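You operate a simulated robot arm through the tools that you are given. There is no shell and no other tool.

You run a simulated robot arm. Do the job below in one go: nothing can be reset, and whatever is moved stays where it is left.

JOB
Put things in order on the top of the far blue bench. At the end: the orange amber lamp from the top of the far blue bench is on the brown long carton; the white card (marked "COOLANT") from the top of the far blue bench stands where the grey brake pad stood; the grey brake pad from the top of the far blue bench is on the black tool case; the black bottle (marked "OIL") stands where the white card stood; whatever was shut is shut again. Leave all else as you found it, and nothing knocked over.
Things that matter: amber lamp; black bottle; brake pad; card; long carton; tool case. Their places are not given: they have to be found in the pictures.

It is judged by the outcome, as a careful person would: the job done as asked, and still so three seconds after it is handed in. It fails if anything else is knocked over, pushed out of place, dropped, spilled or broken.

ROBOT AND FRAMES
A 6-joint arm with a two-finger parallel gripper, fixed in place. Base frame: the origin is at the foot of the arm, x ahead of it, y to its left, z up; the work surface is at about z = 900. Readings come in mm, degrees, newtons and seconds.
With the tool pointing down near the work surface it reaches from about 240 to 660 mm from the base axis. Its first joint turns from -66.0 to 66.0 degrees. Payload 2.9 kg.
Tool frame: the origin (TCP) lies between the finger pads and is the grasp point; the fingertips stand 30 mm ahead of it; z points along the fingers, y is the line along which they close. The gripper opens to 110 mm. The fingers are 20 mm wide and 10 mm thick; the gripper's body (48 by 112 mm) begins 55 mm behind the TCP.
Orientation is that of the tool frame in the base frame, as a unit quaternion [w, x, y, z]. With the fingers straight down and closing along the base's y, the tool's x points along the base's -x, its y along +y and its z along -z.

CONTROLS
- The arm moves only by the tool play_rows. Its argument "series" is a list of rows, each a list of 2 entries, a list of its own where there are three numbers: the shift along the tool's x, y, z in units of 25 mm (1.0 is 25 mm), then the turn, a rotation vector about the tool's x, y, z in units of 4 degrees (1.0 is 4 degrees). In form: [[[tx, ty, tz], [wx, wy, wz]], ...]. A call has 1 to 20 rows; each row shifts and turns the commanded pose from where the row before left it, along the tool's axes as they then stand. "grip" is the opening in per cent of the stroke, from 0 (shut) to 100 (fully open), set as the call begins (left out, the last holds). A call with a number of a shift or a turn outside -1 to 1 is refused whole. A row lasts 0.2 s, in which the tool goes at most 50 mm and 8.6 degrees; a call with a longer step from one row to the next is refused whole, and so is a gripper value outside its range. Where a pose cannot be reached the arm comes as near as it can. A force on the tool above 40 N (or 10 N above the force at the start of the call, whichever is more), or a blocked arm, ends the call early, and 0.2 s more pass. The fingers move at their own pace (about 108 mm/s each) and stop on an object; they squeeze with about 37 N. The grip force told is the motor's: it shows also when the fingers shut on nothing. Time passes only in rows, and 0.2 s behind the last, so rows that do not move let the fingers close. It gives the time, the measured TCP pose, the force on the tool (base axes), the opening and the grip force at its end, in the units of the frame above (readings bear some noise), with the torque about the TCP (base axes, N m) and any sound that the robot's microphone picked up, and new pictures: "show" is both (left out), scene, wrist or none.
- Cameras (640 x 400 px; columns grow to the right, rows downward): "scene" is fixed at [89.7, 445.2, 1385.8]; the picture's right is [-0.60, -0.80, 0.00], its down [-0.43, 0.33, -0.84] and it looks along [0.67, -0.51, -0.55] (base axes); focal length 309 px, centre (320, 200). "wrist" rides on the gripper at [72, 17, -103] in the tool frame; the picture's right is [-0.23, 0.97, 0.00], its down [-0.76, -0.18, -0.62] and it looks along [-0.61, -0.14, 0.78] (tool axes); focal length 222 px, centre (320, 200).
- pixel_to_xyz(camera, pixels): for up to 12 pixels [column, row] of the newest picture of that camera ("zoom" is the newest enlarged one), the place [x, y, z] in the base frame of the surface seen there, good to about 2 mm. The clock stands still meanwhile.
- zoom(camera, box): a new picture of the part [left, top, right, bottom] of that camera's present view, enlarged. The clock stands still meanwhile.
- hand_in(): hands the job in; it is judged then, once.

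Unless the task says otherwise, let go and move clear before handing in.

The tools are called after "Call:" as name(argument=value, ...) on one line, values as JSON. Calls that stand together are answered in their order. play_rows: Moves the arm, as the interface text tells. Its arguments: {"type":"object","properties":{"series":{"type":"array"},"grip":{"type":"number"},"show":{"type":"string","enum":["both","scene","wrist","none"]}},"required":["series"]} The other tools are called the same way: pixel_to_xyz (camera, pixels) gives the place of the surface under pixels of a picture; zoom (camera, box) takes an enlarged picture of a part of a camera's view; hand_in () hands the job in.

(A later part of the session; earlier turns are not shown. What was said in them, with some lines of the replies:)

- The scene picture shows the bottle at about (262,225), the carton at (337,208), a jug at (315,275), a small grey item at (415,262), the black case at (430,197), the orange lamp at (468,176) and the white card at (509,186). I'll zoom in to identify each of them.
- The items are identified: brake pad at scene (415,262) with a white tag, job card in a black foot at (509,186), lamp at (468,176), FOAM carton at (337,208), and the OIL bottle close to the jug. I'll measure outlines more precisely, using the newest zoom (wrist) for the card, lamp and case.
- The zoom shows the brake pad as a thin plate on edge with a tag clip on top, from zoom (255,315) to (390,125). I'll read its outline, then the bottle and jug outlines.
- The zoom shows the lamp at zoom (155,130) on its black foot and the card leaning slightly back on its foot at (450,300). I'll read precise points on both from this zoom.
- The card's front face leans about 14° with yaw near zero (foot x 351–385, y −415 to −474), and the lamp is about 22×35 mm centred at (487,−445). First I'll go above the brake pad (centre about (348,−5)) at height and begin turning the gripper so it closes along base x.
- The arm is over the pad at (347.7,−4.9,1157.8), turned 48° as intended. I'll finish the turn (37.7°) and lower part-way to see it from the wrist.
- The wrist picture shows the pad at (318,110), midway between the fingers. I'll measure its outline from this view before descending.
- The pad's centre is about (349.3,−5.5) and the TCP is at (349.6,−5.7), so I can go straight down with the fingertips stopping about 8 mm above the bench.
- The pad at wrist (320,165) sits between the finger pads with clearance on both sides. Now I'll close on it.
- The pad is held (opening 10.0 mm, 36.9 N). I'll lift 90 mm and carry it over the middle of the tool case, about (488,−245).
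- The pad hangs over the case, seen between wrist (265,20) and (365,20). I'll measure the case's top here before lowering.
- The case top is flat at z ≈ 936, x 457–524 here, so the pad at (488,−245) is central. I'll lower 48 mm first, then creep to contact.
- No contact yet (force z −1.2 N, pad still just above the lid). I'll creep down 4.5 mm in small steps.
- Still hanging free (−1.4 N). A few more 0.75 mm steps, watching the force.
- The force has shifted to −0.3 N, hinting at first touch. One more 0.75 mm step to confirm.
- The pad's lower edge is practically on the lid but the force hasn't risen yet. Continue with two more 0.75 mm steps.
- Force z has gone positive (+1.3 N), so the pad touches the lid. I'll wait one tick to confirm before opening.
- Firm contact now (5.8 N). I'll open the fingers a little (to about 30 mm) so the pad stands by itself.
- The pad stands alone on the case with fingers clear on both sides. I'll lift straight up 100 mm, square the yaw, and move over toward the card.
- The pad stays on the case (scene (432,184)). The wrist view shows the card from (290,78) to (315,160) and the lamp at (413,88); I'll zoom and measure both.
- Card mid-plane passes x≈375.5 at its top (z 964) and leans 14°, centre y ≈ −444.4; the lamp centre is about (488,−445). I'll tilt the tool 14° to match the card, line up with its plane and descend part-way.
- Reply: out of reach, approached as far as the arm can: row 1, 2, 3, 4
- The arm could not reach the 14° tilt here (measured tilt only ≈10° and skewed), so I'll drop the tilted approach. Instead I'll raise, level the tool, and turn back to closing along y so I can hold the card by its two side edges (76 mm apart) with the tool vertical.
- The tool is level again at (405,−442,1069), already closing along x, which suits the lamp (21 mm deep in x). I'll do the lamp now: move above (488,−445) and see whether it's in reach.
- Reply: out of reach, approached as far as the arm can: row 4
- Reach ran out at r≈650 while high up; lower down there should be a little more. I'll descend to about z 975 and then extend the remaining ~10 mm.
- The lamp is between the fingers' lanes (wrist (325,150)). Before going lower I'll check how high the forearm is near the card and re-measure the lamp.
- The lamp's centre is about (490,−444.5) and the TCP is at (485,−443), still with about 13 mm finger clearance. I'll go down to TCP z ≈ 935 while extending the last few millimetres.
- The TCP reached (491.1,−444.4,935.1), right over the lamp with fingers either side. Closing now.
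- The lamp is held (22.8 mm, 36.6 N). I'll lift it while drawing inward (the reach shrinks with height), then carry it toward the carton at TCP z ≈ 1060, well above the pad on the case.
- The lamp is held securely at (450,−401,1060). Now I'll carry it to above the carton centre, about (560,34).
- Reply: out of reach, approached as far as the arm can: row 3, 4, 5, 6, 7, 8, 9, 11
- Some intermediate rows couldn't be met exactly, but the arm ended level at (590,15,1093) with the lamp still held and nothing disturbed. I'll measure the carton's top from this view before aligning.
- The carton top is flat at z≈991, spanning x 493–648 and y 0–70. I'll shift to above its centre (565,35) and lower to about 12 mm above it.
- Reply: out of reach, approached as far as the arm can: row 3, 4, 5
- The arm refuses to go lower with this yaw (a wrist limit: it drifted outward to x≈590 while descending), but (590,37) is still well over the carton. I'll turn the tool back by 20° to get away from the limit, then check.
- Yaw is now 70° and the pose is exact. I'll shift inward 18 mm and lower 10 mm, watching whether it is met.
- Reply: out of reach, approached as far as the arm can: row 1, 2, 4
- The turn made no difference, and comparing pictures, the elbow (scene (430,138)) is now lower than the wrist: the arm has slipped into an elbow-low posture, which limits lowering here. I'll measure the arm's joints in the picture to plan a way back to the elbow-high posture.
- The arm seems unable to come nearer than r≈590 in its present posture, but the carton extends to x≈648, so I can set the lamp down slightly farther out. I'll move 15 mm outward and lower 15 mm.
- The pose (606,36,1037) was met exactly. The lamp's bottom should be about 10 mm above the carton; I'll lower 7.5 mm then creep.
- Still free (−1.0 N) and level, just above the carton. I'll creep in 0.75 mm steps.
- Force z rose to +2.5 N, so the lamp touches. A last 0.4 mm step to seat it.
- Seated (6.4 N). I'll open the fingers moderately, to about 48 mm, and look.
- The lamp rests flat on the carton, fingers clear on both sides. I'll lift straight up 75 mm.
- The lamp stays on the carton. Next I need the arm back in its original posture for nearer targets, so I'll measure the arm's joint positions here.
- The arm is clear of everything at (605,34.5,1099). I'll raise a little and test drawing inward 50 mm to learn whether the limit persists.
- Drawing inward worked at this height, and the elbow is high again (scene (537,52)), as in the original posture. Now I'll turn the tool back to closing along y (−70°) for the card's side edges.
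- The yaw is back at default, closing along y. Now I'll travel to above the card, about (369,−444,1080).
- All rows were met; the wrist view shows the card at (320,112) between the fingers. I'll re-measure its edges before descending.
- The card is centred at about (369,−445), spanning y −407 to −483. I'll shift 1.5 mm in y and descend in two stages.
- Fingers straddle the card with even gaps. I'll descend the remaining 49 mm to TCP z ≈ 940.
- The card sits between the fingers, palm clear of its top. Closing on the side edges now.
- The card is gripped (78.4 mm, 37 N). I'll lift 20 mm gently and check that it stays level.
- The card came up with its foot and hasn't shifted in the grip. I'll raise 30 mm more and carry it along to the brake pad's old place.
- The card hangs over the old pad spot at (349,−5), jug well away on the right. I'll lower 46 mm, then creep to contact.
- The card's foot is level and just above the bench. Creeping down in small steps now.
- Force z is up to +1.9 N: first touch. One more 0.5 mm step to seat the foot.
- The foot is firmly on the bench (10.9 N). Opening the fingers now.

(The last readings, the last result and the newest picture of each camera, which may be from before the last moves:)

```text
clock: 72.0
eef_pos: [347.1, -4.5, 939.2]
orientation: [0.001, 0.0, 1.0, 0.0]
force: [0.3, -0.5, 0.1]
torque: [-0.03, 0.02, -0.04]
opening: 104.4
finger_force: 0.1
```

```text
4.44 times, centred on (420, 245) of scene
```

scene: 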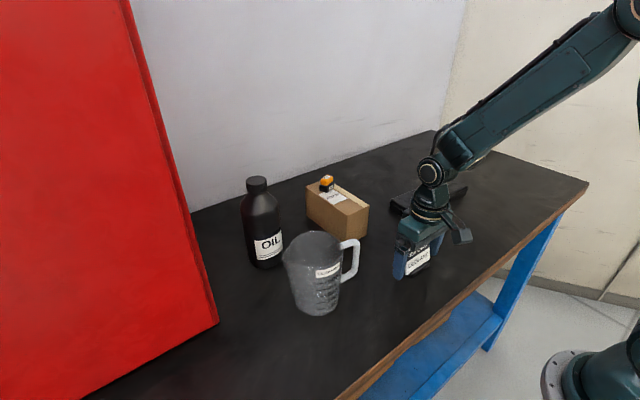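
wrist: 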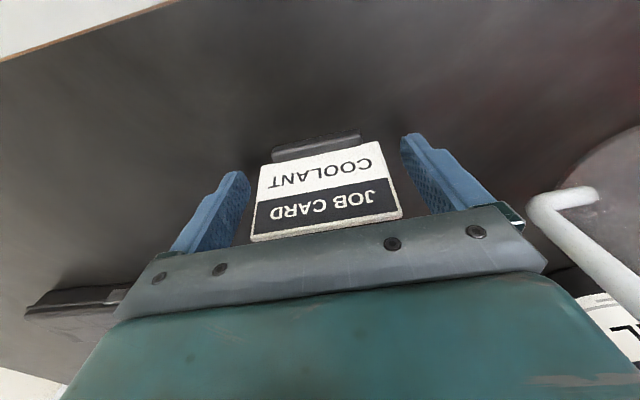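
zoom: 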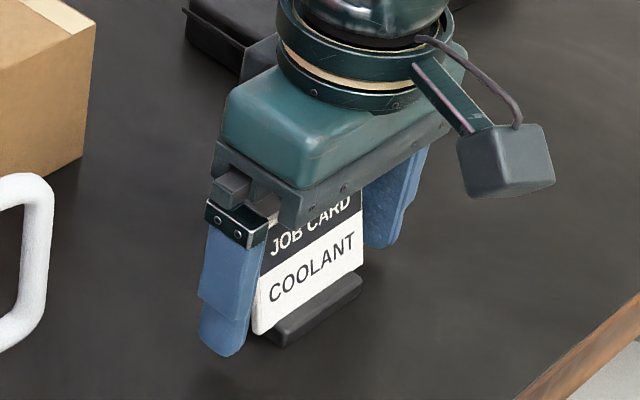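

The card stands by itself with the fingers clear. I'll raise straight up to about z 1180 before heading to the bottle.

Call:
play_rows(series=[[[0, 0, -0.3], [0, 0, 0]], [[0, 0, -0.6], [0, 0, 0]], [[0, 0, -0.9], [0, 0, 0]], [[0, 0, -0.9], [0, 0, 0]], [[0, 0, -0.9], [0, 0, 0]], [[0, 0, -0.9], [0, 0, 0]], [[0, 0, -0.9], [0, 0, 0]], [[0, 0, -0.9], [0, 0, 0]], [[0, 0, -0.9], [0, 0, 0]], [[0, 0, -0.9], [0, 0, 0]], [[0, 0, -0.9], [0, 0, 0]], [[0, 0, -0.6], [0, 0, 0]], [[0, 0, 0], [0, 0, 0]]], grip=95)

Call:
zoom(camera="scene", box=[370, 200, 470, 290])

```text
clock: 74.8
eef_pos: [348.9, -4.1, 1177.7]
orientation: [0.001, 0.001, 1.0, 0.0]
force: [-0.8, 0.4, 0.2]
torque: [0.01, -0.01, -0.03]
opening: 104.5
finger_force: 0.0
```

scene: 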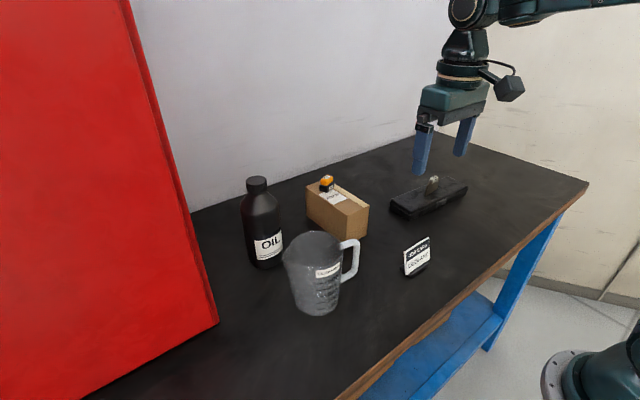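
wrist: 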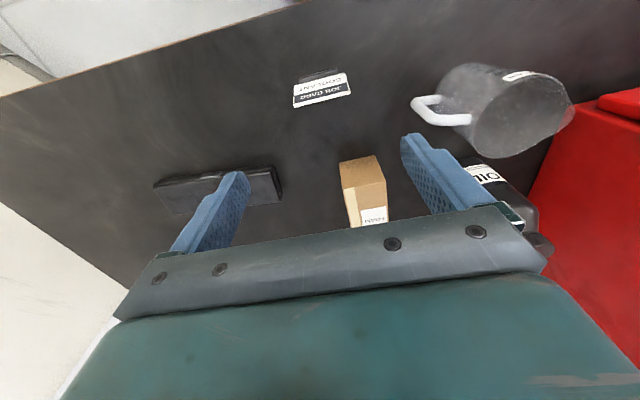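

```text
4.44 times, centred on (420, 245) of scene
```

zoom: 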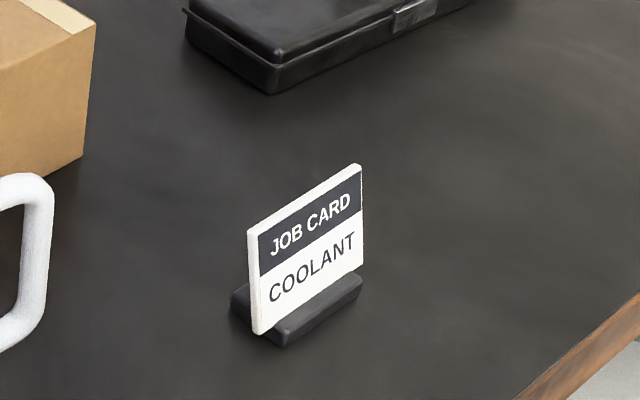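

The card stands where the pad was. Now I'll measure the bottle closely in the scene picture: cap, shoulder and body.

Call:
zoom(camera="scene", box=[225, 165, 305, 275])

Call:
pixel_to_xyz(camera="zoom", pixels=[[288, 47], [255, 52], [325, 52], [290, 88], [288, 104], [257, 95], [326, 92], [235, 150], [365, 150], [300, 165], [250, 320], [380, 300]])

Call:
pixel_to_xyz(camera="zoom", pixels=[[290, 60], [288, 40], [300, 250], [340, 290], [275, 365], [310, 378], [360, 362], [300, 140], [340, 180], [270, 180], [400, 310], [450, 245]])

```text
3.64 times, centred on (265, 220) of scene
```

zoom: 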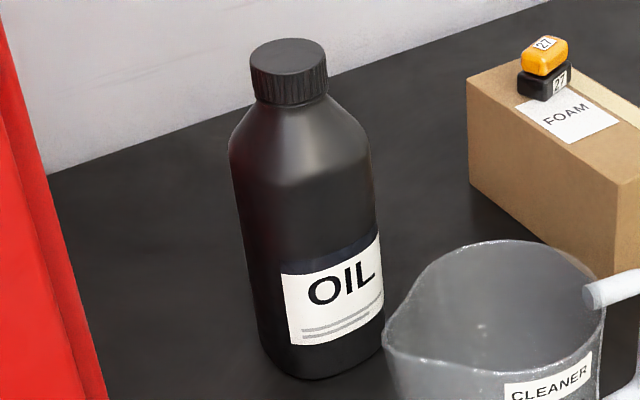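

```text
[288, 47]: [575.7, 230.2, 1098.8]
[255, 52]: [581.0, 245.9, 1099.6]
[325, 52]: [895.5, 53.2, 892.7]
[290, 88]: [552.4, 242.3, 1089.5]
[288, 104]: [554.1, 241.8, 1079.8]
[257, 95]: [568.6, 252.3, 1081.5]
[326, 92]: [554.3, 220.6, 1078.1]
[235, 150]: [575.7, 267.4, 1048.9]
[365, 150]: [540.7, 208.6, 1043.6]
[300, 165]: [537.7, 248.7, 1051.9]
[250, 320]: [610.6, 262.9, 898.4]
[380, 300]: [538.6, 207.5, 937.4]
```

```text
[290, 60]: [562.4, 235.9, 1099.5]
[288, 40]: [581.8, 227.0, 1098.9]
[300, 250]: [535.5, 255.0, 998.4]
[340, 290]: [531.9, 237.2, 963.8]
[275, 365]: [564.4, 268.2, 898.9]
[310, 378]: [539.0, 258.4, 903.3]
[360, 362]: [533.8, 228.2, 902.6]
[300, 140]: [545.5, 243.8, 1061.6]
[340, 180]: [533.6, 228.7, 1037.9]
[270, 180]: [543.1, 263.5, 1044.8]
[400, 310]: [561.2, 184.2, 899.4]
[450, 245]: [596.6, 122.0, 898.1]
```

The bottle is about 68 mm square, centred near (567,234), cap top at z≈1099, shoulder from z≈1048. Before approaching I'll measure the red cabinet's nearest faces and the jug's extent.

Call:
pixel_to_xyz(camera="scene", pixels=[[216, 322], [205, 300], [190, 200], [170, 150], [150, 100], [195, 330], [120, 375], [140, 60], [210, 310], [180, 230], [160, 300], [130, 20]])

Call:
pixel_to_xyz(camera="scene", pixels=[[284, 256], [300, 236], [320, 231], [340, 242], [342, 258], [320, 270], [357, 242], [350, 275], [300, 305], [320, 314], [335, 305], [352, 262]])

Call:
pixel_to_xyz(camera="wrist", pixels=[[412, 103], [440, 75], [455, 65], [475, 150], [505, 157], [574, 105], [510, 70], [545, 85], [470, 115], [420, 118], [600, 120], [545, 170]])

```text
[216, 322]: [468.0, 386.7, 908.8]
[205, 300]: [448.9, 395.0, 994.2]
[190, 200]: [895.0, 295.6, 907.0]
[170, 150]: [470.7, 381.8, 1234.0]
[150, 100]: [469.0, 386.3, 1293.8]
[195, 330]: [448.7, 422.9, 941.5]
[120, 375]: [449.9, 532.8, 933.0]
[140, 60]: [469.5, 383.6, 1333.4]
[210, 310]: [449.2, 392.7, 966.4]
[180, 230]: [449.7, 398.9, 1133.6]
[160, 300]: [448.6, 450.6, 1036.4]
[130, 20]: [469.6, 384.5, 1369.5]
```

```text
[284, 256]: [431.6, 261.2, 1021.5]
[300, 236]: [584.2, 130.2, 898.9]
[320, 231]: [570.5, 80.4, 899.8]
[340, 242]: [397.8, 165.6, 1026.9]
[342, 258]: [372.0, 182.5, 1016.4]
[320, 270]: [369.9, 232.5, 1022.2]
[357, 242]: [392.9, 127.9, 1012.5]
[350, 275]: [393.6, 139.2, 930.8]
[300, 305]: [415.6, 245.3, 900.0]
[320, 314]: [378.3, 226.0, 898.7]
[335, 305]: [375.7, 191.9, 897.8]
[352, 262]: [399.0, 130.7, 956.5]
```

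```text
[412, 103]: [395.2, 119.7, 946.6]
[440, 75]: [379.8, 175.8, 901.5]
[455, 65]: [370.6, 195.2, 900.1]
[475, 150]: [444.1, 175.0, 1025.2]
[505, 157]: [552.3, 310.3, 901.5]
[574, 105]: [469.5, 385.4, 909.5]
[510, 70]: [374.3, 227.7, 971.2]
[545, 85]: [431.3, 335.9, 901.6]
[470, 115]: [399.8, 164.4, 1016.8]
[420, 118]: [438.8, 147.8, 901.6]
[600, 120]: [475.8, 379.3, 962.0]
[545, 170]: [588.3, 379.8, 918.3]
```

The cabinet begins at y≈380 (about 80 mm clear of where the gripper will be) and the jug spans about x 365–455, y 120–262 up to z≈1027. I'll approach the bottle from the front at height, first to (470,234,1130).

Call:
play_rows(series=[[[-0.484, 0.952, 0.192], [0, 0, 0]], [[-0.484, 0.952, 0.192], [0, 0, 0]], [[-0.484, 0.952, 0.192], [0, 0, 0]], [[-0.484, 0.952, 0.192], [0, 0, 0]], [[-0.484, 0.952, 0.192], [0, 0, 0]], [[-0.484, 0.952, 0.192], [0, 0, 0]], [[-0.484, 0.952, 0.192], [0, 0, 0]], [[-0.484, 0.952, 0.192], [0, 0, 0]], [[-0.484, 0.952, 0.192], [0, 0, 0]], [[-0.484, 0.952, 0.192], [0, 0, 0]], [[0, 0, 0], [0, 0, 0]]], grip=100)

```text
clock: 77.2
eef_pos: [467.5, 233.1, 1130.7]
orientation: [0.001, -0.001, 1.0, 0.001]
force: [-0.6, 0.8, -0.7]
torque: [-0.01, -0.03, -0.01]
opening: 110.1
finger_force: 0.2
```

scene: 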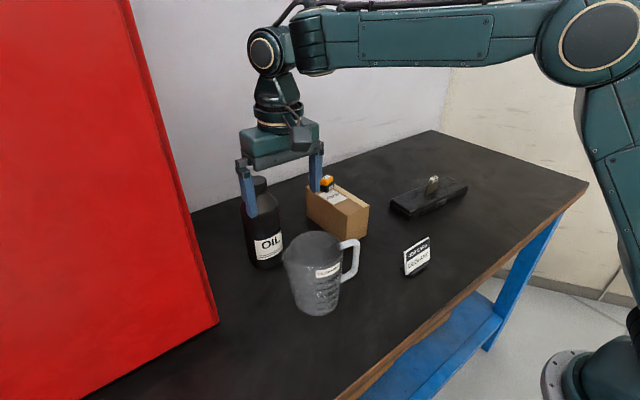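
wrist: 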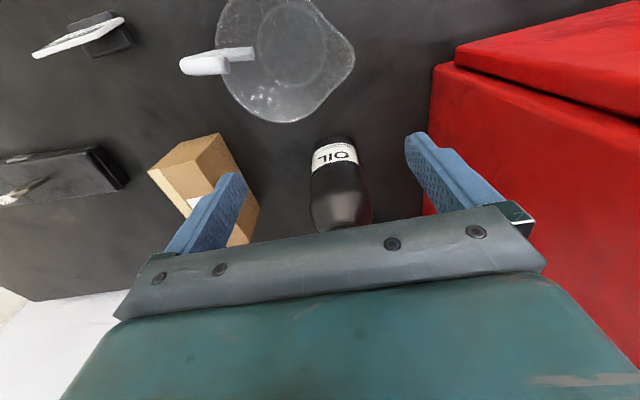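

The bottle is centred between the finger lanes in the wrist view at about (340,185). I'll measure its faces here to check alignment.

Call:
zoom(camera="wrist", box=[290, 125, 390, 240])

Call:
pixel_to_xyz(camera="wrist", pixels=[[316, 155], [355, 150], [320, 142], [350, 138], [314, 175], [361, 170], [312, 200], [369, 195], [335, 215], [335, 155], [338, 180], [325, 225]])

```text
3.48 times, centred on (340, 182) of wrist
```

zoom: 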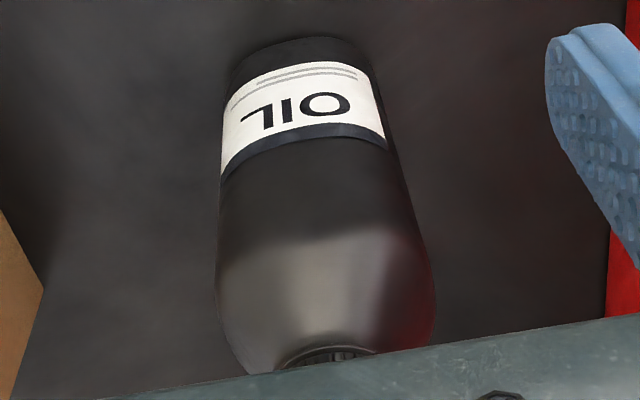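

```text
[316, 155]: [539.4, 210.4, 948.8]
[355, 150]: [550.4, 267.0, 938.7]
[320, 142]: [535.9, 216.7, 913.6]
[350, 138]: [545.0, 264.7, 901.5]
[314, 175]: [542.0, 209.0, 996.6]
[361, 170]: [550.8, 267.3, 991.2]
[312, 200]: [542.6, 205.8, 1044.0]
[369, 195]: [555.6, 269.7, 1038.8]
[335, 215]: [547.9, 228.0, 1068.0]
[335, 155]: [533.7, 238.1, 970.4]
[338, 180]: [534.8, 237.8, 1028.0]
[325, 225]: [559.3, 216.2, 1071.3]
```

The body is about 70 mm across, centred near (567,235), squarely facing us. I'll move forward with the open fingers straddling it, palm well above the cap.

Call:
play_rows(series=[[[-0.5, 0.014, 0.1], [0, 0, 0]], [[-0.8, 0.014, 0.2], [0, 0, 0]], [[-0.8, 0.014, 0.2], [0, 0, 0]], [[-0.8, 0.014, 0.2], [0, 0, 0]], [[-0.7, 0.014, 0.2], [0, 0, 0]], [[-0.4, 0, 0.1], [0, 0, 0]], [[0, 0, 0], [0, 0, 0]]], grip=100)

Call:
zoom(camera="scene", box=[220, 110, 360, 280])

```text
clock: 78.8
eef_pos: [569.0, 236.8, 1104.8]
orientation: [0.001, 0.0, 1.0, 0.0]
force: [0.0, -0.6, 1.0]
torque: [0.0, 0.0, -0.01]
opening: 109.8
finger_force: 0.1
```

scene: 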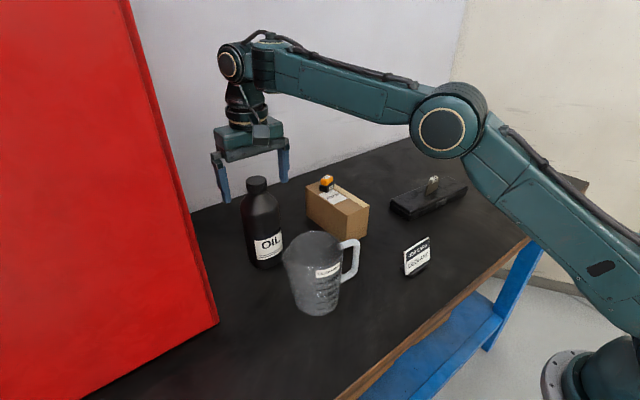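
wrist: 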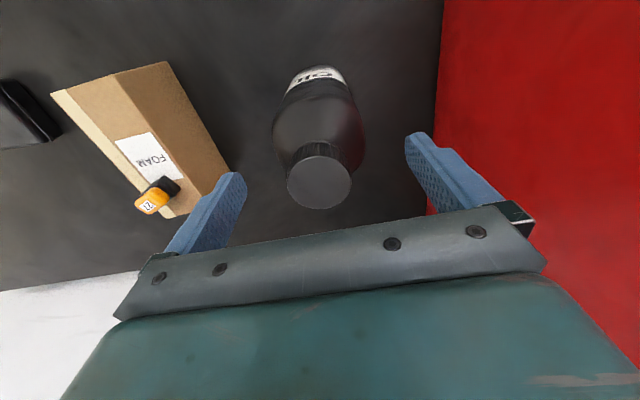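

```text
2.35 times, centred on (290, 195) of scene
```

zoom: 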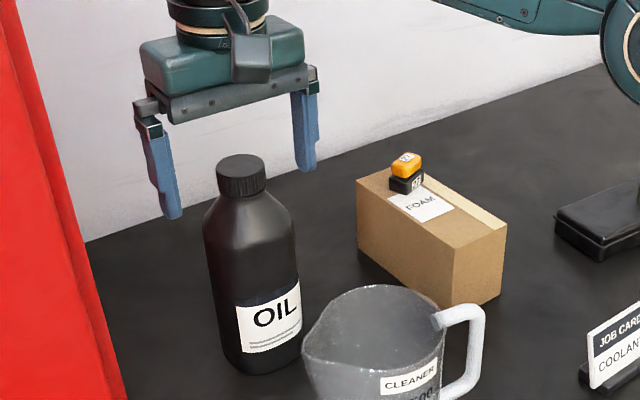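

The bottle's cap is now seen at wrist (320,183). I'll measure the cap's centre against the TCP (569,236.8).

Call:
pixel_to_xyz(camera="wrist", pixels=[[320, 182], [290, 185], [349, 181], [318, 160], [322, 205], [276, 120], [360, 120], [320, 110], [300, 90], [345, 88]])

```text
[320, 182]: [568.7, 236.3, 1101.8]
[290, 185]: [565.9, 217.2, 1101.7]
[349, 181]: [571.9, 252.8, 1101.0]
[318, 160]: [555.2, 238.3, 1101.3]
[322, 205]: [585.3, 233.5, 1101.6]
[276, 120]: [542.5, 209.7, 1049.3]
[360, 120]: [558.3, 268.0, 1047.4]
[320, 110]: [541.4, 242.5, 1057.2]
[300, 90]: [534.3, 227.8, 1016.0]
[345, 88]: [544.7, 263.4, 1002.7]
```

Cap centre (569.5,235), top at z≈1101; TCP is well centred. I'll descend to z ≈ 1055, leaving about 9 mm between palm and cap and gripping the top of the straight body.

Call:
play_rows(series=[[[0, -0.02, 0.5], [0, 0, 0]], [[0, 0, 0.5], [0, 0, 0]], [[0, 0, 0.5], [0, 0, 0]], [[0, 0, 0.3], [0, 0, 0]], [[0, 0, 0.2], [0, 0, 0]], [[0, 0, 0], [0, 0, 0]]], grip=100)

Call:
zoom(camera="scene", box=[220, 130, 320, 280])

```text
clock: 80.2
eef_pos: [569.9, 232.2, 1055.8]
orientation: [0.001, -0.001, 1.0, 0.0]
force: [0.1, 0.0, 0.6]
torque: [0.02, -0.01, 0.01]
opening: 110.0
finger_force: 0.1
```

scene: 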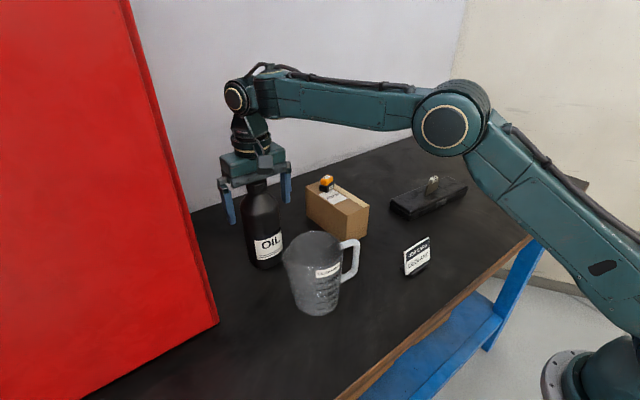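
wrist: 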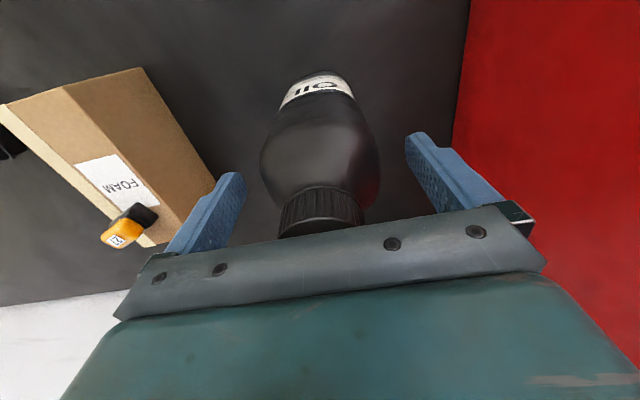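

```text
2.67 times, centred on (270, 205) of scene
```

zoom: 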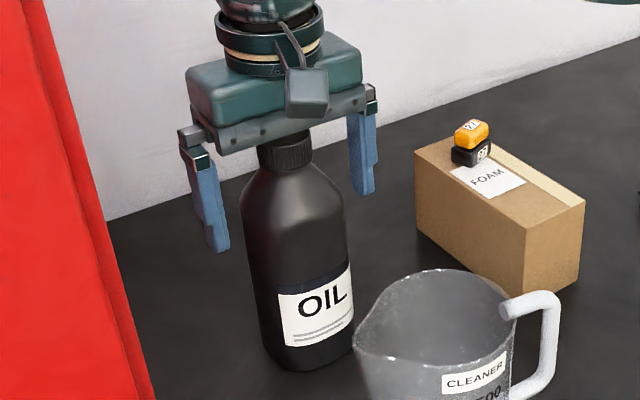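

Fingers flank the body with the palm just above the cap. I'll first narrow the opening to about 82 mm to check that the gaps are even.

Call:
play_rows(series=[[[0, 0, 0], [0, 0, 0]], [[0, 0, 0], [0, 0, 0]]], grip=75)

Call:
zoom(camera="wrist", box=[220, 60, 440, 260])

Call:
zoom(camera="scene", box=[220, 130, 320, 280])

```text
clock: 80.8
eef_pos: [569.0, 234.6, 1056.3]
orientation: [0.001, 0.0, 1.0, -0.001]
force: [-0.6, -0.1, 1.0]
torque: [-0.02, 0.0, 0.02]
opening: 82.5
finger_force: 0.1
```

scene: 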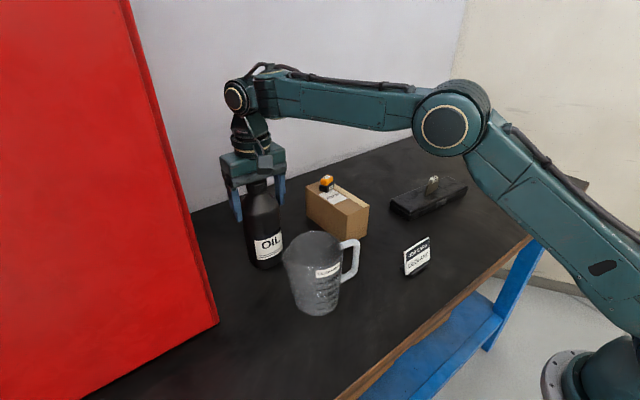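
wrist: 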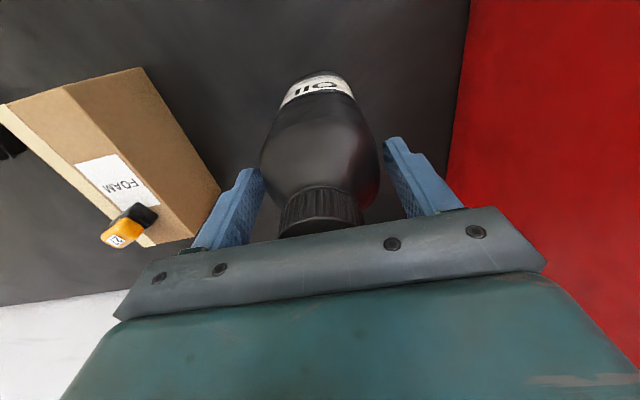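

```text
2.00 times, centred on (330, 160) of wrist
```

zoom: 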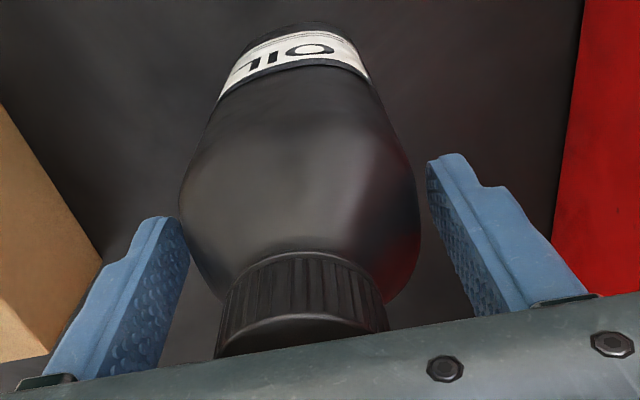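

```text
2.67 times, centred on (270, 205) of scene
```

zoom: 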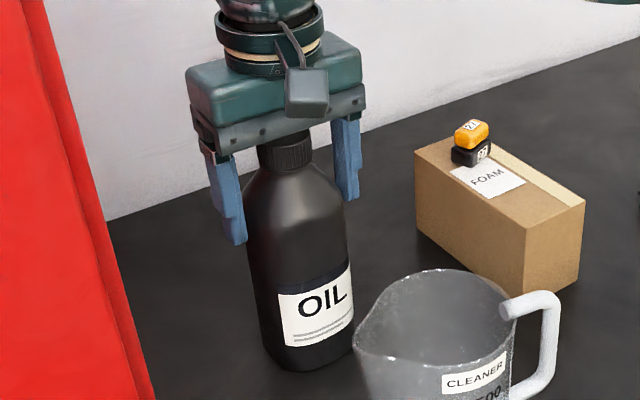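

Both gaps look about 5 mm. I'll close the grip fully on the body now.

Call:
play_rows(series=[[[0, 0, 0], [0, 0, 0]], [[0, 0, 0], [0, 0, 0]], [[0, 0, 0], [0, 0, 0]]], grip=0)

Call:
zoom(camera="scene", box=[220, 130, 320, 280])

```text
clock: 81.6
eef_pos: [568.9, 233.6, 1056.5]
orientation: [0.001, -0.001, 1.0, 0.002]
force: [0.2, 1.9, 2.1]
torque: [0.17, 0.01, -0.04]
opening: 70.2
finger_force: 36.8
```

scene: 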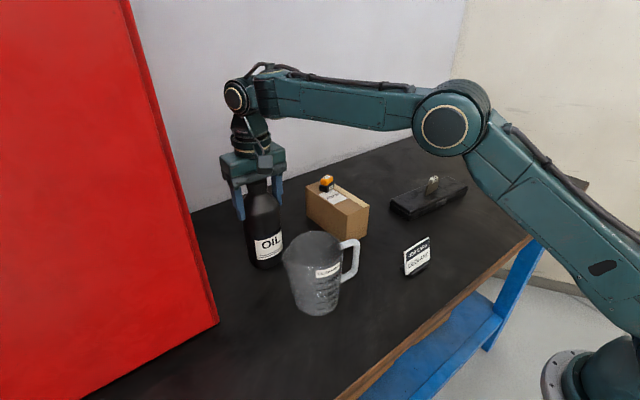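
wrist: 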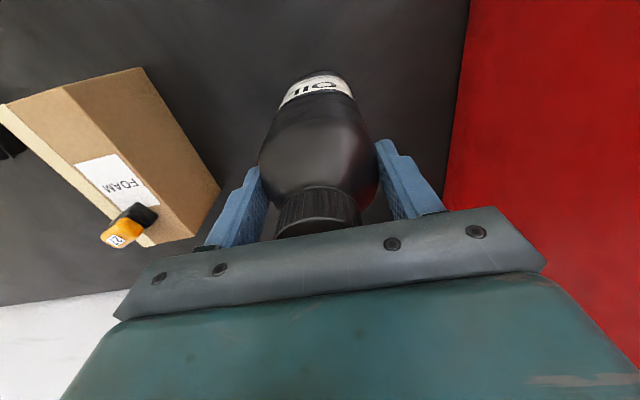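

```text
2.67 times, centred on (270, 205) of scene
```

zoom: 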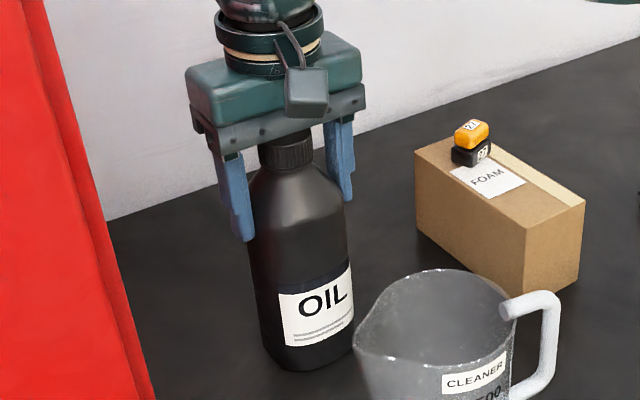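

The bottle is gripped at 70.2 mm with 36.8 N. I'll lift 12 mm slowly and check for slip and weight.

Call:
play_rows(series=[[[0, 0, -0.1], [0, 0, 0]], [[0, 0, -0.15], [0, 0, 0]], [[0, 0, -0.25], [0, 0, 0]], [[0, 0, 0], [0, 0, 0]], [[0, 0, 0], [0, 0, 0]]], grip=0)

Call:
zoom(camera="scene", box=[220, 130, 320, 280])

```text
clock: 82.8
eef_pos: [570.1, 234.7, 1069.5]
orientation: [0.001, 0.0, 1.0, -0.001]
force: [-0.3, -0.1, -4.5]
torque: [0.02, -0.02, -0.01]
opening: 70.2
finger_force: 36.6
```

scene: 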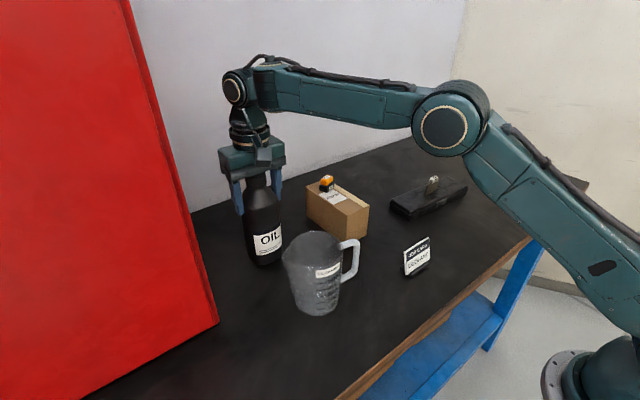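
wrist: 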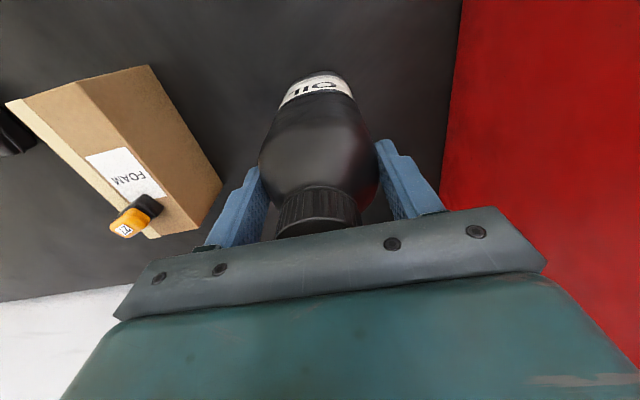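

```text
2.67 times, centred on (270, 205) of scene
```

zoom: 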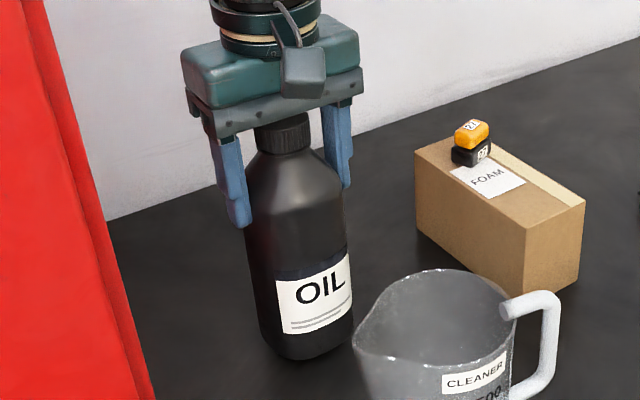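

The bottle hangs steady (4.5 N), with no slip. I'll raise it while moving into the free gap toward −y, up to TCP z ≈ 1190 so its base (≈1034) clears the carton and lamp.

Call:
play_rows(series=[[[0, 0, -0.3], [0, 0, 0]], [[0.06, -0.46, -0.48], [0, 0, 0]], [[0.06, -0.46, -0.48], [0, 0, 0]], [[0.06, -0.46, -0.48], [0, 0, 0]], [[0.1, -0.5, -0.45], [0, 0, 0]], [[0.1, -0.5, -0.45], [0, 0, 0]], [[0.1, -0.5, -0.45], [0, 0, 0]], [[0.1, -0.5, -0.45], [0, 0, 0]], [[0.267, -0.533, -0.45], [0, 0, 0]], [[0.267, -0.533, -0.45], [0, 0, 0]], [[0.267, -0.533, -0.45], [0, 0, 0]], [[0, 0, 0], [0, 0, 0]]], grip=0)

```text
clock: 85.4
eef_pos: [535.3, 109.9, 1188.6]
orientation: [0.0, 0.0, 1.0, 0.0]
force: [1.2, -0.1, -4.7]
torque: [0.01, 0.02, 0.01]
opening: 70.2
finger_force: 37.3
```

scene: 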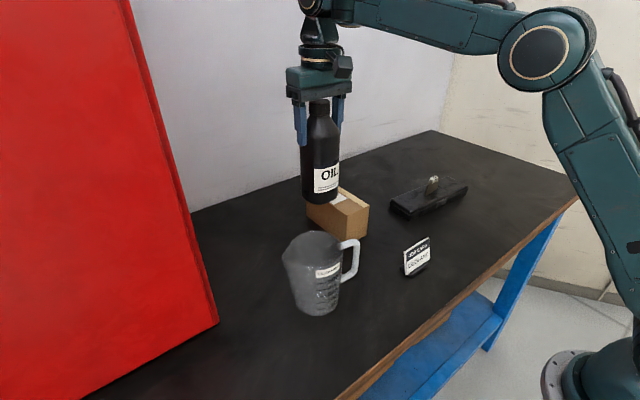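
wrist: 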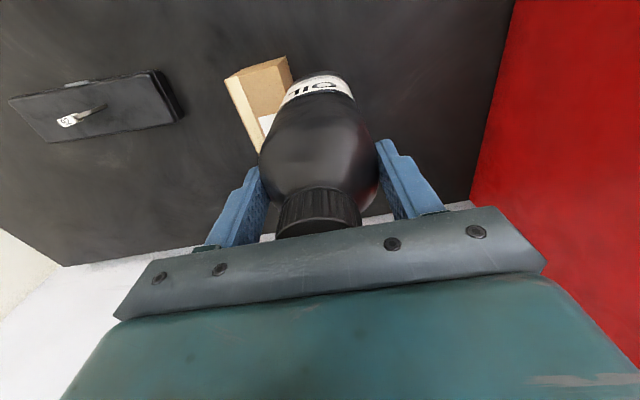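

The bottle is high and steady at (535,110,1189). Next I'll sweep it over the front part of the carton and on toward (440,−160).

Call:
play_rows(series=[[[0.12, -0.4, 0], [0, 0, 0]], [[0.233, -0.8, 0], [0, 0, 0]], [[0.233, -0.8, 0], [0, 0, 0]], [[0.233, -0.8, 0], [0, 0, 0]], [[0.233, -0.8, 0], [0, 0, 0]], [[0.233, -0.8, 0], [0, 0, 0]], [[0.3, -0.75, 0], [0, 0, 0]], [[0.3, -0.75, 0], [0, 0, 0]], [[0.3, -0.75, 0], [0, 0, 0]], [[0.3, -0.75, 0], [0, 0, 0]], [[0.3, -0.75, 0], [0, 0, 0]], [[0.3, -0.75, 0], [0, 0, 0]], [[0.3, -0.75, 0], [0, 0, 0]], [[0.3, -0.75, 0], [0, 0, 0]], [[0.1, -0.3, 0], [0, 0, 0]], [[0, 0, 0], [0, 0, 0]]], grip=0)

```text
clock: 88.8
eef_pos: [440.8, -158.2, 1190.7]
orientation: [0.001, 0.0, 1.0, 0.0]
force: [-0.4, 1.0, -4.4]
torque: [-0.01, -0.01, 0.01]
opening: 70.6
finger_force: 37.5
```

scene: 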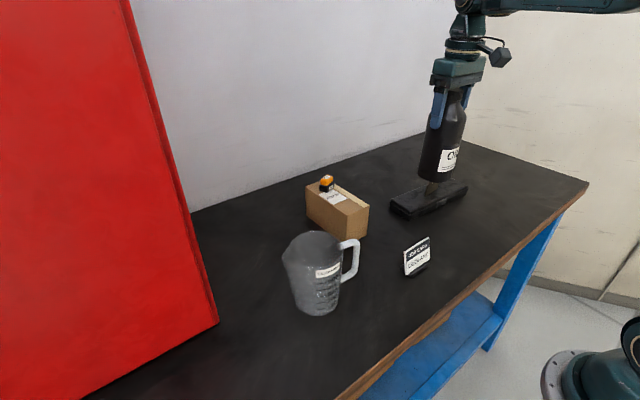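
wrist: 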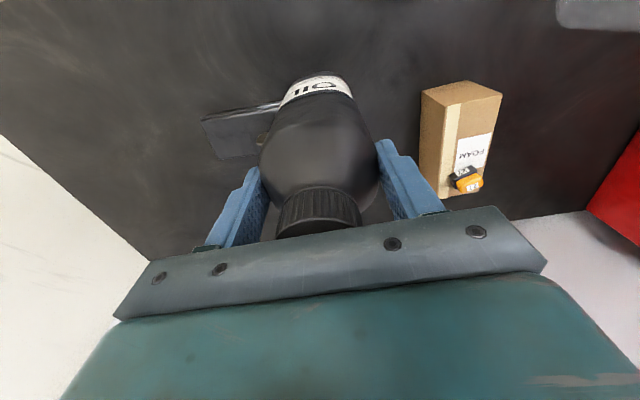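

Still steady at 1190. I'll continue to above the card's old place, (368,−445), easing down to z ≈ 1125 on the way.

Call:
play_rows(series=[[[0.263, -0.754, 0.091], [0, 0, 0]], [[0.263, -0.754, 0.091], [0, 0, 0]], [[0.263, -0.754, 0.091], [0, 0, 0]], [[0.263, -0.754, 0.091], [0, 0, 0]], [[0.263, -0.754, 0.091], [0, 0, 0]], [[0.263, -0.754, 0.091], [0, 0, 0]], [[0.263, -0.754, 0.091], [0, 0, 0]], [[0.12, -0.687, 0.222], [0, 0, 0]], [[0.12, -0.687, 0.222], [0, 0, 0]], [[0.12, -0.687, 0.222], [0, 0, 0]], [[0.12, -0.687, 0.222], [0, 0, 0]], [[0.12, -0.687, 0.222], [0, 0, 0]], [[0.12, -0.687, 0.222], [0, 0, 0]], [[0.12, -0.687, 0.222], [0, 0, 0]], [[0.12, -0.687, 0.222], [0, 0, 0]], [[0.12, -0.687, 0.222], [0, 0, 0]], [[0, 0, 0], [0, 0, 0]]], grip=0)

```text
clock: 92.4
eef_pos: [366.8, -446.7, 1124.3]
orientation: [0.001, -0.001, 1.0, 0.001]
force: [-0.5, 0.1, -5.3]
torque: [0.0, -0.04, -0.02]
opening: 70.1
finger_force: 37.3
```

scene: 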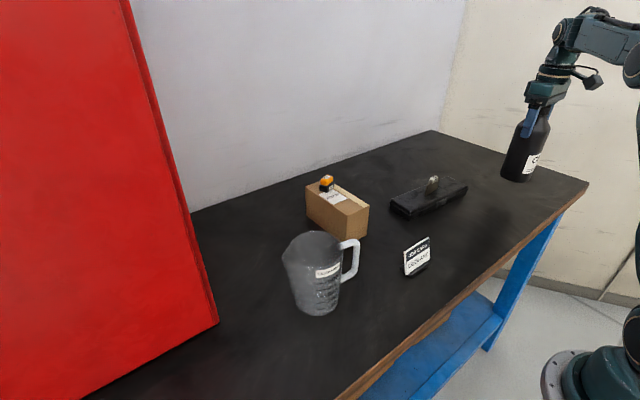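
wrist: 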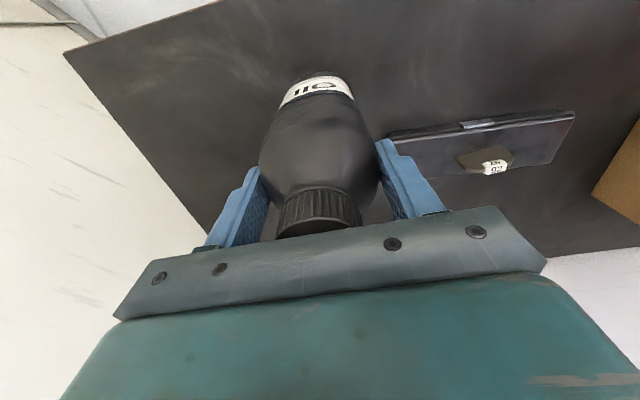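

The bottle is over the card's former spot, (367,−446), base about 68 mm up. I'll lower 60 mm in steady steps and then creep.

Call:
play_rows(series=[[[0, 0, 0.4], [0, 0, 0]], [[0, 0, 0.6], [0, 0, 0]], [[0, 0, 0.6], [0, 0, 0]], [[0, 0, 0.5], [0, 0, 0]], [[0, 0, 0.3], [0, 0, 0]], [[0, 0, 0], [0, 0, 0]]], grip=0)

Call:
zoom(camera="scene", box=[460, 80, 580, 210])

```text
clock: 93.8
eef_pos: [367.1, -446.7, 1064.8]
orientation: [0.001, 0.0, 1.0, 0.001]
force: [0.0, -0.2, -4.7]
torque: [-0.06, -0.01, 0.0]
opening: 70.3
finger_force: 37.0
```

scene: 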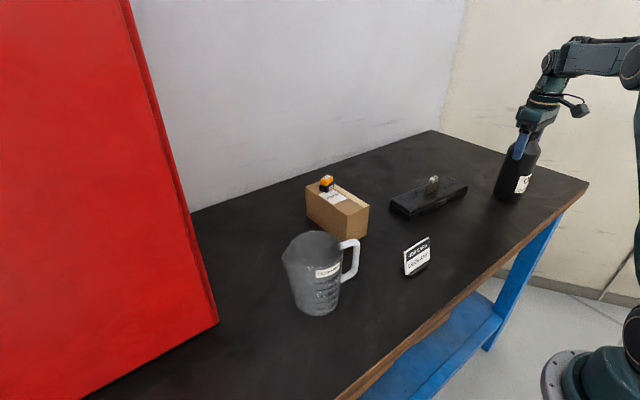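
wrist: 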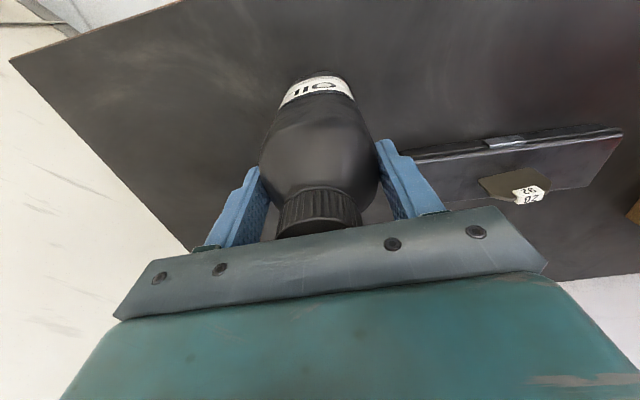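

```text
3.08 times, centred on (520, 145) of scene
```

zoom: 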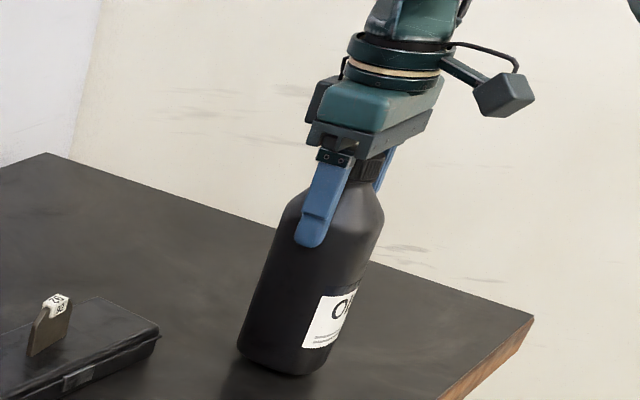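

The bottle is about 8 mm above the bench and upright in the grip. Creeping down 5 mm.

Call:
play_rows(series=[[[0, 0, 0.08], [0, 0, 0]], [[0, 0, 0.07], [0, 0, 0]], [[0, 0, 0.05], [0, 0, 0]], [[0, 0, 0], [0, 0, 0]]], grip=0, show="none")

```text
clock: 94.8
eef_pos: [367.5, -445.1, 1059.0]
orientation: [0.001, 0.0, 1.0, 0.0]
force: [0.7, 0.1, -4.3]
torque: [-0.01, -0.01, 0.03]
opening: 69.9
finger_force: 37.2
```

Call:
play_rows(series=[[[0, 0, 0.04], [0, 0, 0]], [[0, 0, 0.04], [0, 0, 0]], [[0, 0, 0], [0, 0, 0]]], grip=0, show="none")

```text
clock: 95.6
eef_pos: [366.7, -445.7, 1056.1]
orientation: [0.001, 0.0, 1.0, 0.001]
force: [-0.8, -0.9, -3.7]
torque: [0.0, 0.02, -0.01]
opening: 70.5
finger_force: 36.9
```

Call:
play_rows(series=[[[0, 0, 0.03], [0, 0, 0]], [[0, 0, 0], [0, 0, 0]]], grip=0, show="none")

```text
clock: 96.2
eef_pos: [368.8, -445.1, 1055.1]
orientation: [0.001, 0.0, 1.0, 0.0]
force: [0.2, -0.2, -2.7]
torque: [-0.08, 0.05, 0.0]
opening: 70.2
finger_force: 37.0
```

Force has eased from −4.5 to −2.7 N, so the base is just beginning to touch. Another 0.5 mm.

Call:
play_rows(series=[[[0, 0, 0.02], [0, 0, 0]], [[0, 0, 0], [0, 0, 0]]], grip=0, show="none")

```text
clock: 96.8
eef_pos: [366.8, -444.4, 1055.8]
orientation: [0.001, 0.0, 1.0, -0.001]
force: [-2.2, 2.6, 2.7]
torque: [0.11, 0.12, 0.01]
opening: 70.1
finger_force: 37.0
```

The bench now carries the bottle (+2.7 N net, versus −4.5 hanging). I'll open the fingers to release it.

Call:
play_rows(series=[[[0, 0, 0], [0, 0, 0]], [[0, 0, 0], [0, 0, 0]], [[0, 0, 0], [0, 0, 0]], [[0, 0, 0], [0, 0, 0]]], grip=100)

Call:
zoom(camera="scene", box=[460, 80, 580, 210])

```text
clock: 97.8
eef_pos: [367.7, -445.7, 1055.5]
orientation: [0.001, 0.0, 1.0, -0.001]
force: [-0.5, 0.2, -0.9]
torque: [0.01, -0.04, -0.03]
opening: 110.1
finger_force: 0.0
```

scene: 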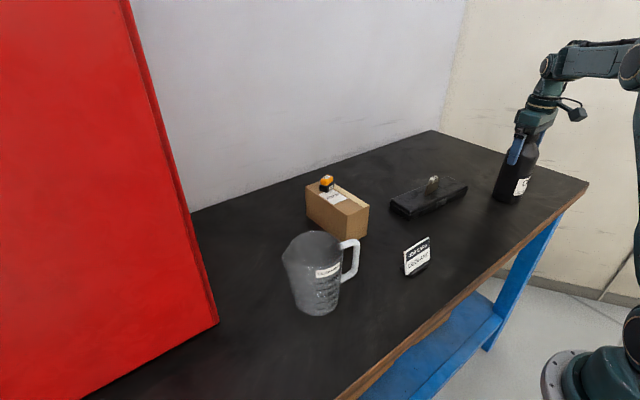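
wrist: 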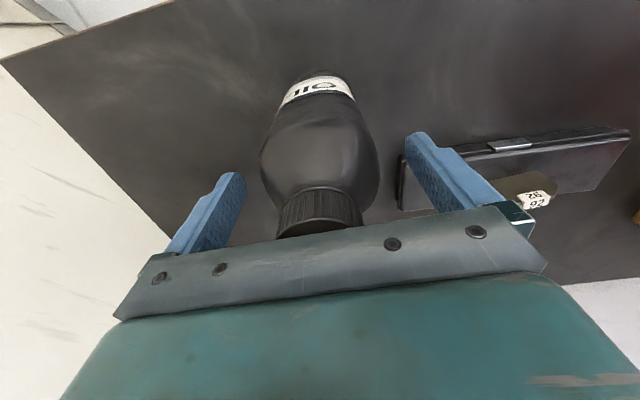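

```text
3.08 times, centred on (520, 145) of scene
```

zoom: 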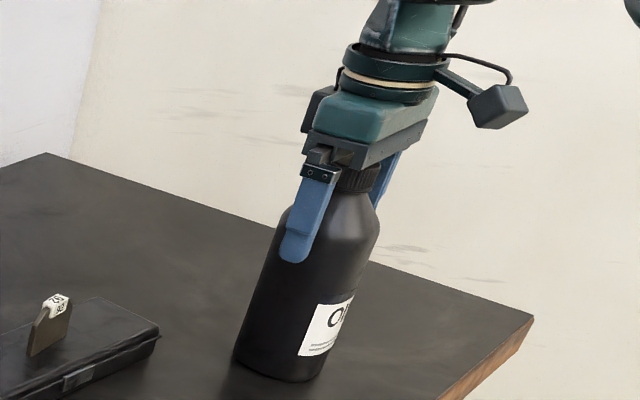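

The bottle stands by itself, fingers fully open on both sides. I'll lift straight up 100 mm so the fingertips clear the cap.

Call:
play_rows(series=[[[0, 0, -0.3], [0, 0, 0]], [[0, 0, -0.5], [0, 0, 0]], [[0, 0, -0.7], [0, 0, 0]], [[0, 0, -0.8], [0, 0, 0]], [[0, 0, -0.8], [0, 0, 0]], [[0, 0, -0.8], [0, 0, 0]], [[0, 0, -0.3], [0, 0, 0]], [[0, 0, 0], [0, 0, 0]]], grip=100)

Call:
zoom(camera="scene", box=[440, 80, 580, 220])

```text
clock: 99.6
eef_pos: [368.3, -446.4, 1161.2]
orientation: [0.0, 0.0, 1.0, 0.001]
force: [0.9, 0.0, 0.4]
torque: [0.01, 0.04, 0.01]
opening: 110.1
finger_force: 0.0
```

scene: 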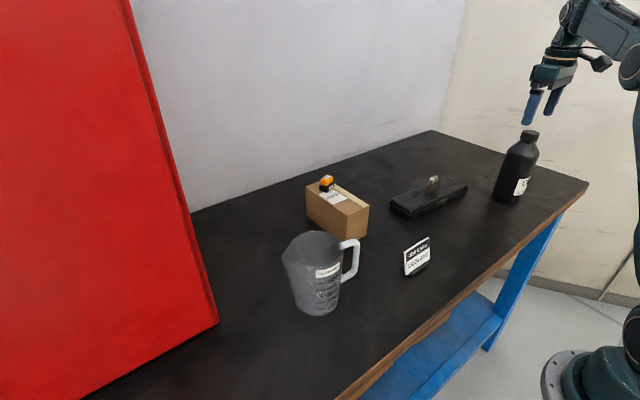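
wrist: 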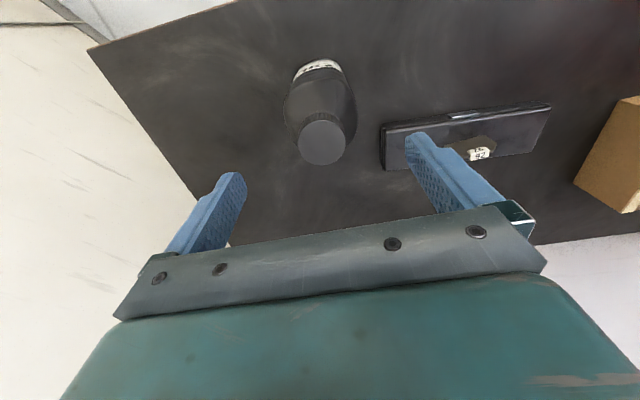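

```text
2.86 times, centred on (510, 150) of scene
```

zoom: 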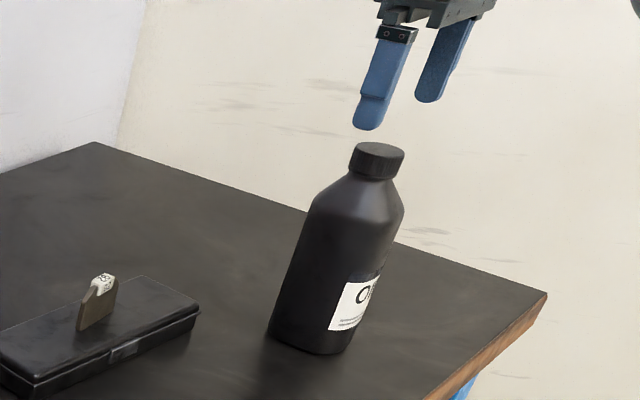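

The bottle stands upright on the card's old spot. I'll move the arm clear, back toward its starting place, then verify every item.

Call:
play_rows(series=[[[0, 0.5, -0.1], [0, 0, 0]], [[-0.2, 0.9, 0], [0, 0, 0]], [[-0.2, 0.95, 0], [0, 0, 0]], [[-0.2, 0.95, 0], [0, 0, 0]], [[-0.2, 0.95, 0], [0, 0, 0]], [[-0.2, 0.95, 0], [0, 0, 0]], [[-0.2, 0.95, 0], [0, 0, 0]], [[-0.2, 0.95, 0], [0, 0, 0]], [[-0.2, 0.95, 0], [0, 0, 0]], [[-0.2, 0.95, 0], [0, 0, 0]], [[-0.2, 0.95, 0], [0, 0, 0]], [[-0.2, 0.95, 0], [0, 0, 0]], [[0, 0, 0], [0, 0, 0]]], grip=100)

Call:
zoom(camera="scene", box=[370, 110, 590, 290])

Call:
pixel_to_xyz(camera="scene", pixels=[[531, 134], [514, 175], [508, 198], [418, 258], [406, 272], [425, 265], [432, 180], [431, 193], [327, 180], [326, 188], [337, 192], [315, 275]])

```text
clock: 102.4
eef_pos: [421.9, -171.2, 1163.7]
orientation: [0.001, 0.0, 1.0, 0.0]
force: [-0.3, 0.4, 0.8]
torque: [0.01, 0.0, 0.01]
opening: 109.9
finger_force: 0.0
```

scene: 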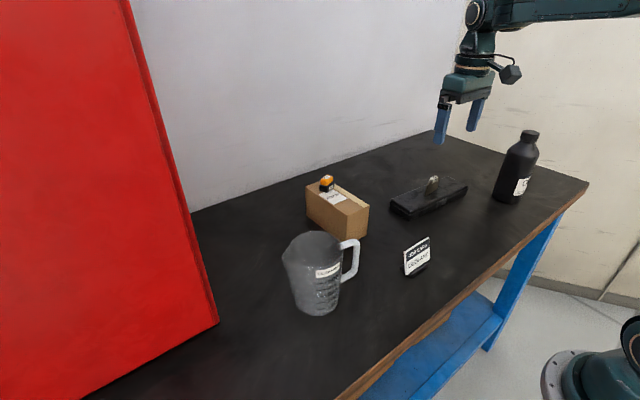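
wrist: 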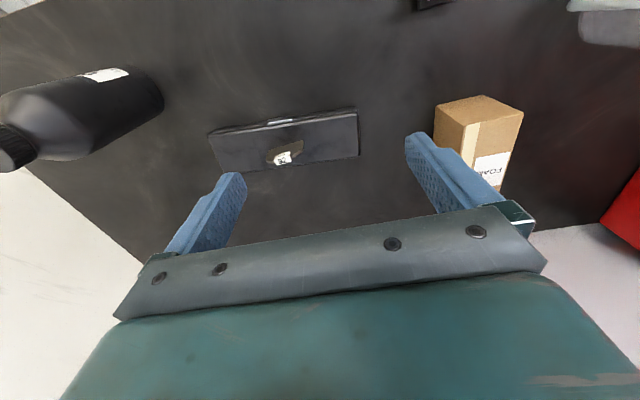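

```text
2.22 times, centred on (480, 200) of scene
```

zoom: 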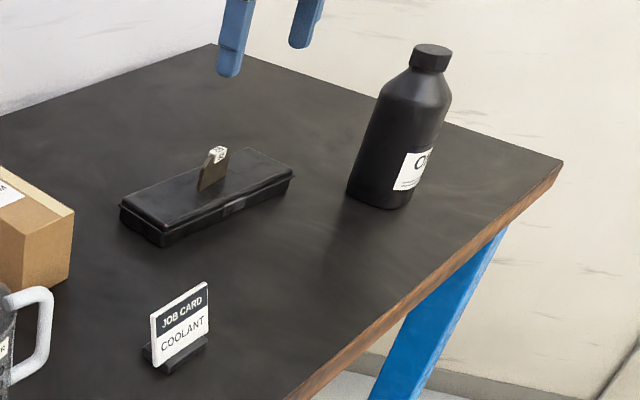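

```text
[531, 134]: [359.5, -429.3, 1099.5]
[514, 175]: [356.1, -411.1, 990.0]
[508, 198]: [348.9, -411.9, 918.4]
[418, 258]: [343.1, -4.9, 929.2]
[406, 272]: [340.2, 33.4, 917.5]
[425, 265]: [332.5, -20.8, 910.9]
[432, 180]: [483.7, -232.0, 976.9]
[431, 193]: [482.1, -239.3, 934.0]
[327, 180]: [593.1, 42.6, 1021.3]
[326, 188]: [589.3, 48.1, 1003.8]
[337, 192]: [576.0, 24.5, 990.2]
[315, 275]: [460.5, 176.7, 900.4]
```

All items check out: lamp on the carton (scene (327,184)), brake pad standing on the case (432,186), card upright at (417,258) at about (348,−5), and the bottle upright near (368,−445). Jug, carton, case and cabinet look as before, and the arm is clear, so I'm handing in.

Call:
hand_in()

```text
The job is handed in.
```

The job is done and handed in. The final pictures showed all four items in place and upright.

- **Amber lamp:** it sits flat on the brown long carton, toward the far end rather than the middle. The arm could not come closer there, but the lamp is fully on the box.
- **Brake pad:** it stands on edge on the middle of the black tool case.
- **White card ("COOLANT"):** it stands upright where the brake pad stood, facing the same way as before.
- **Black bottle ("OIL"):** it stands upright where the card stood.

Nothing needed opening, so everything that was shut stayed shut. The carton, tool case, jug and red cabinet look as they did at the start. The gripper is open and clear of the bench.
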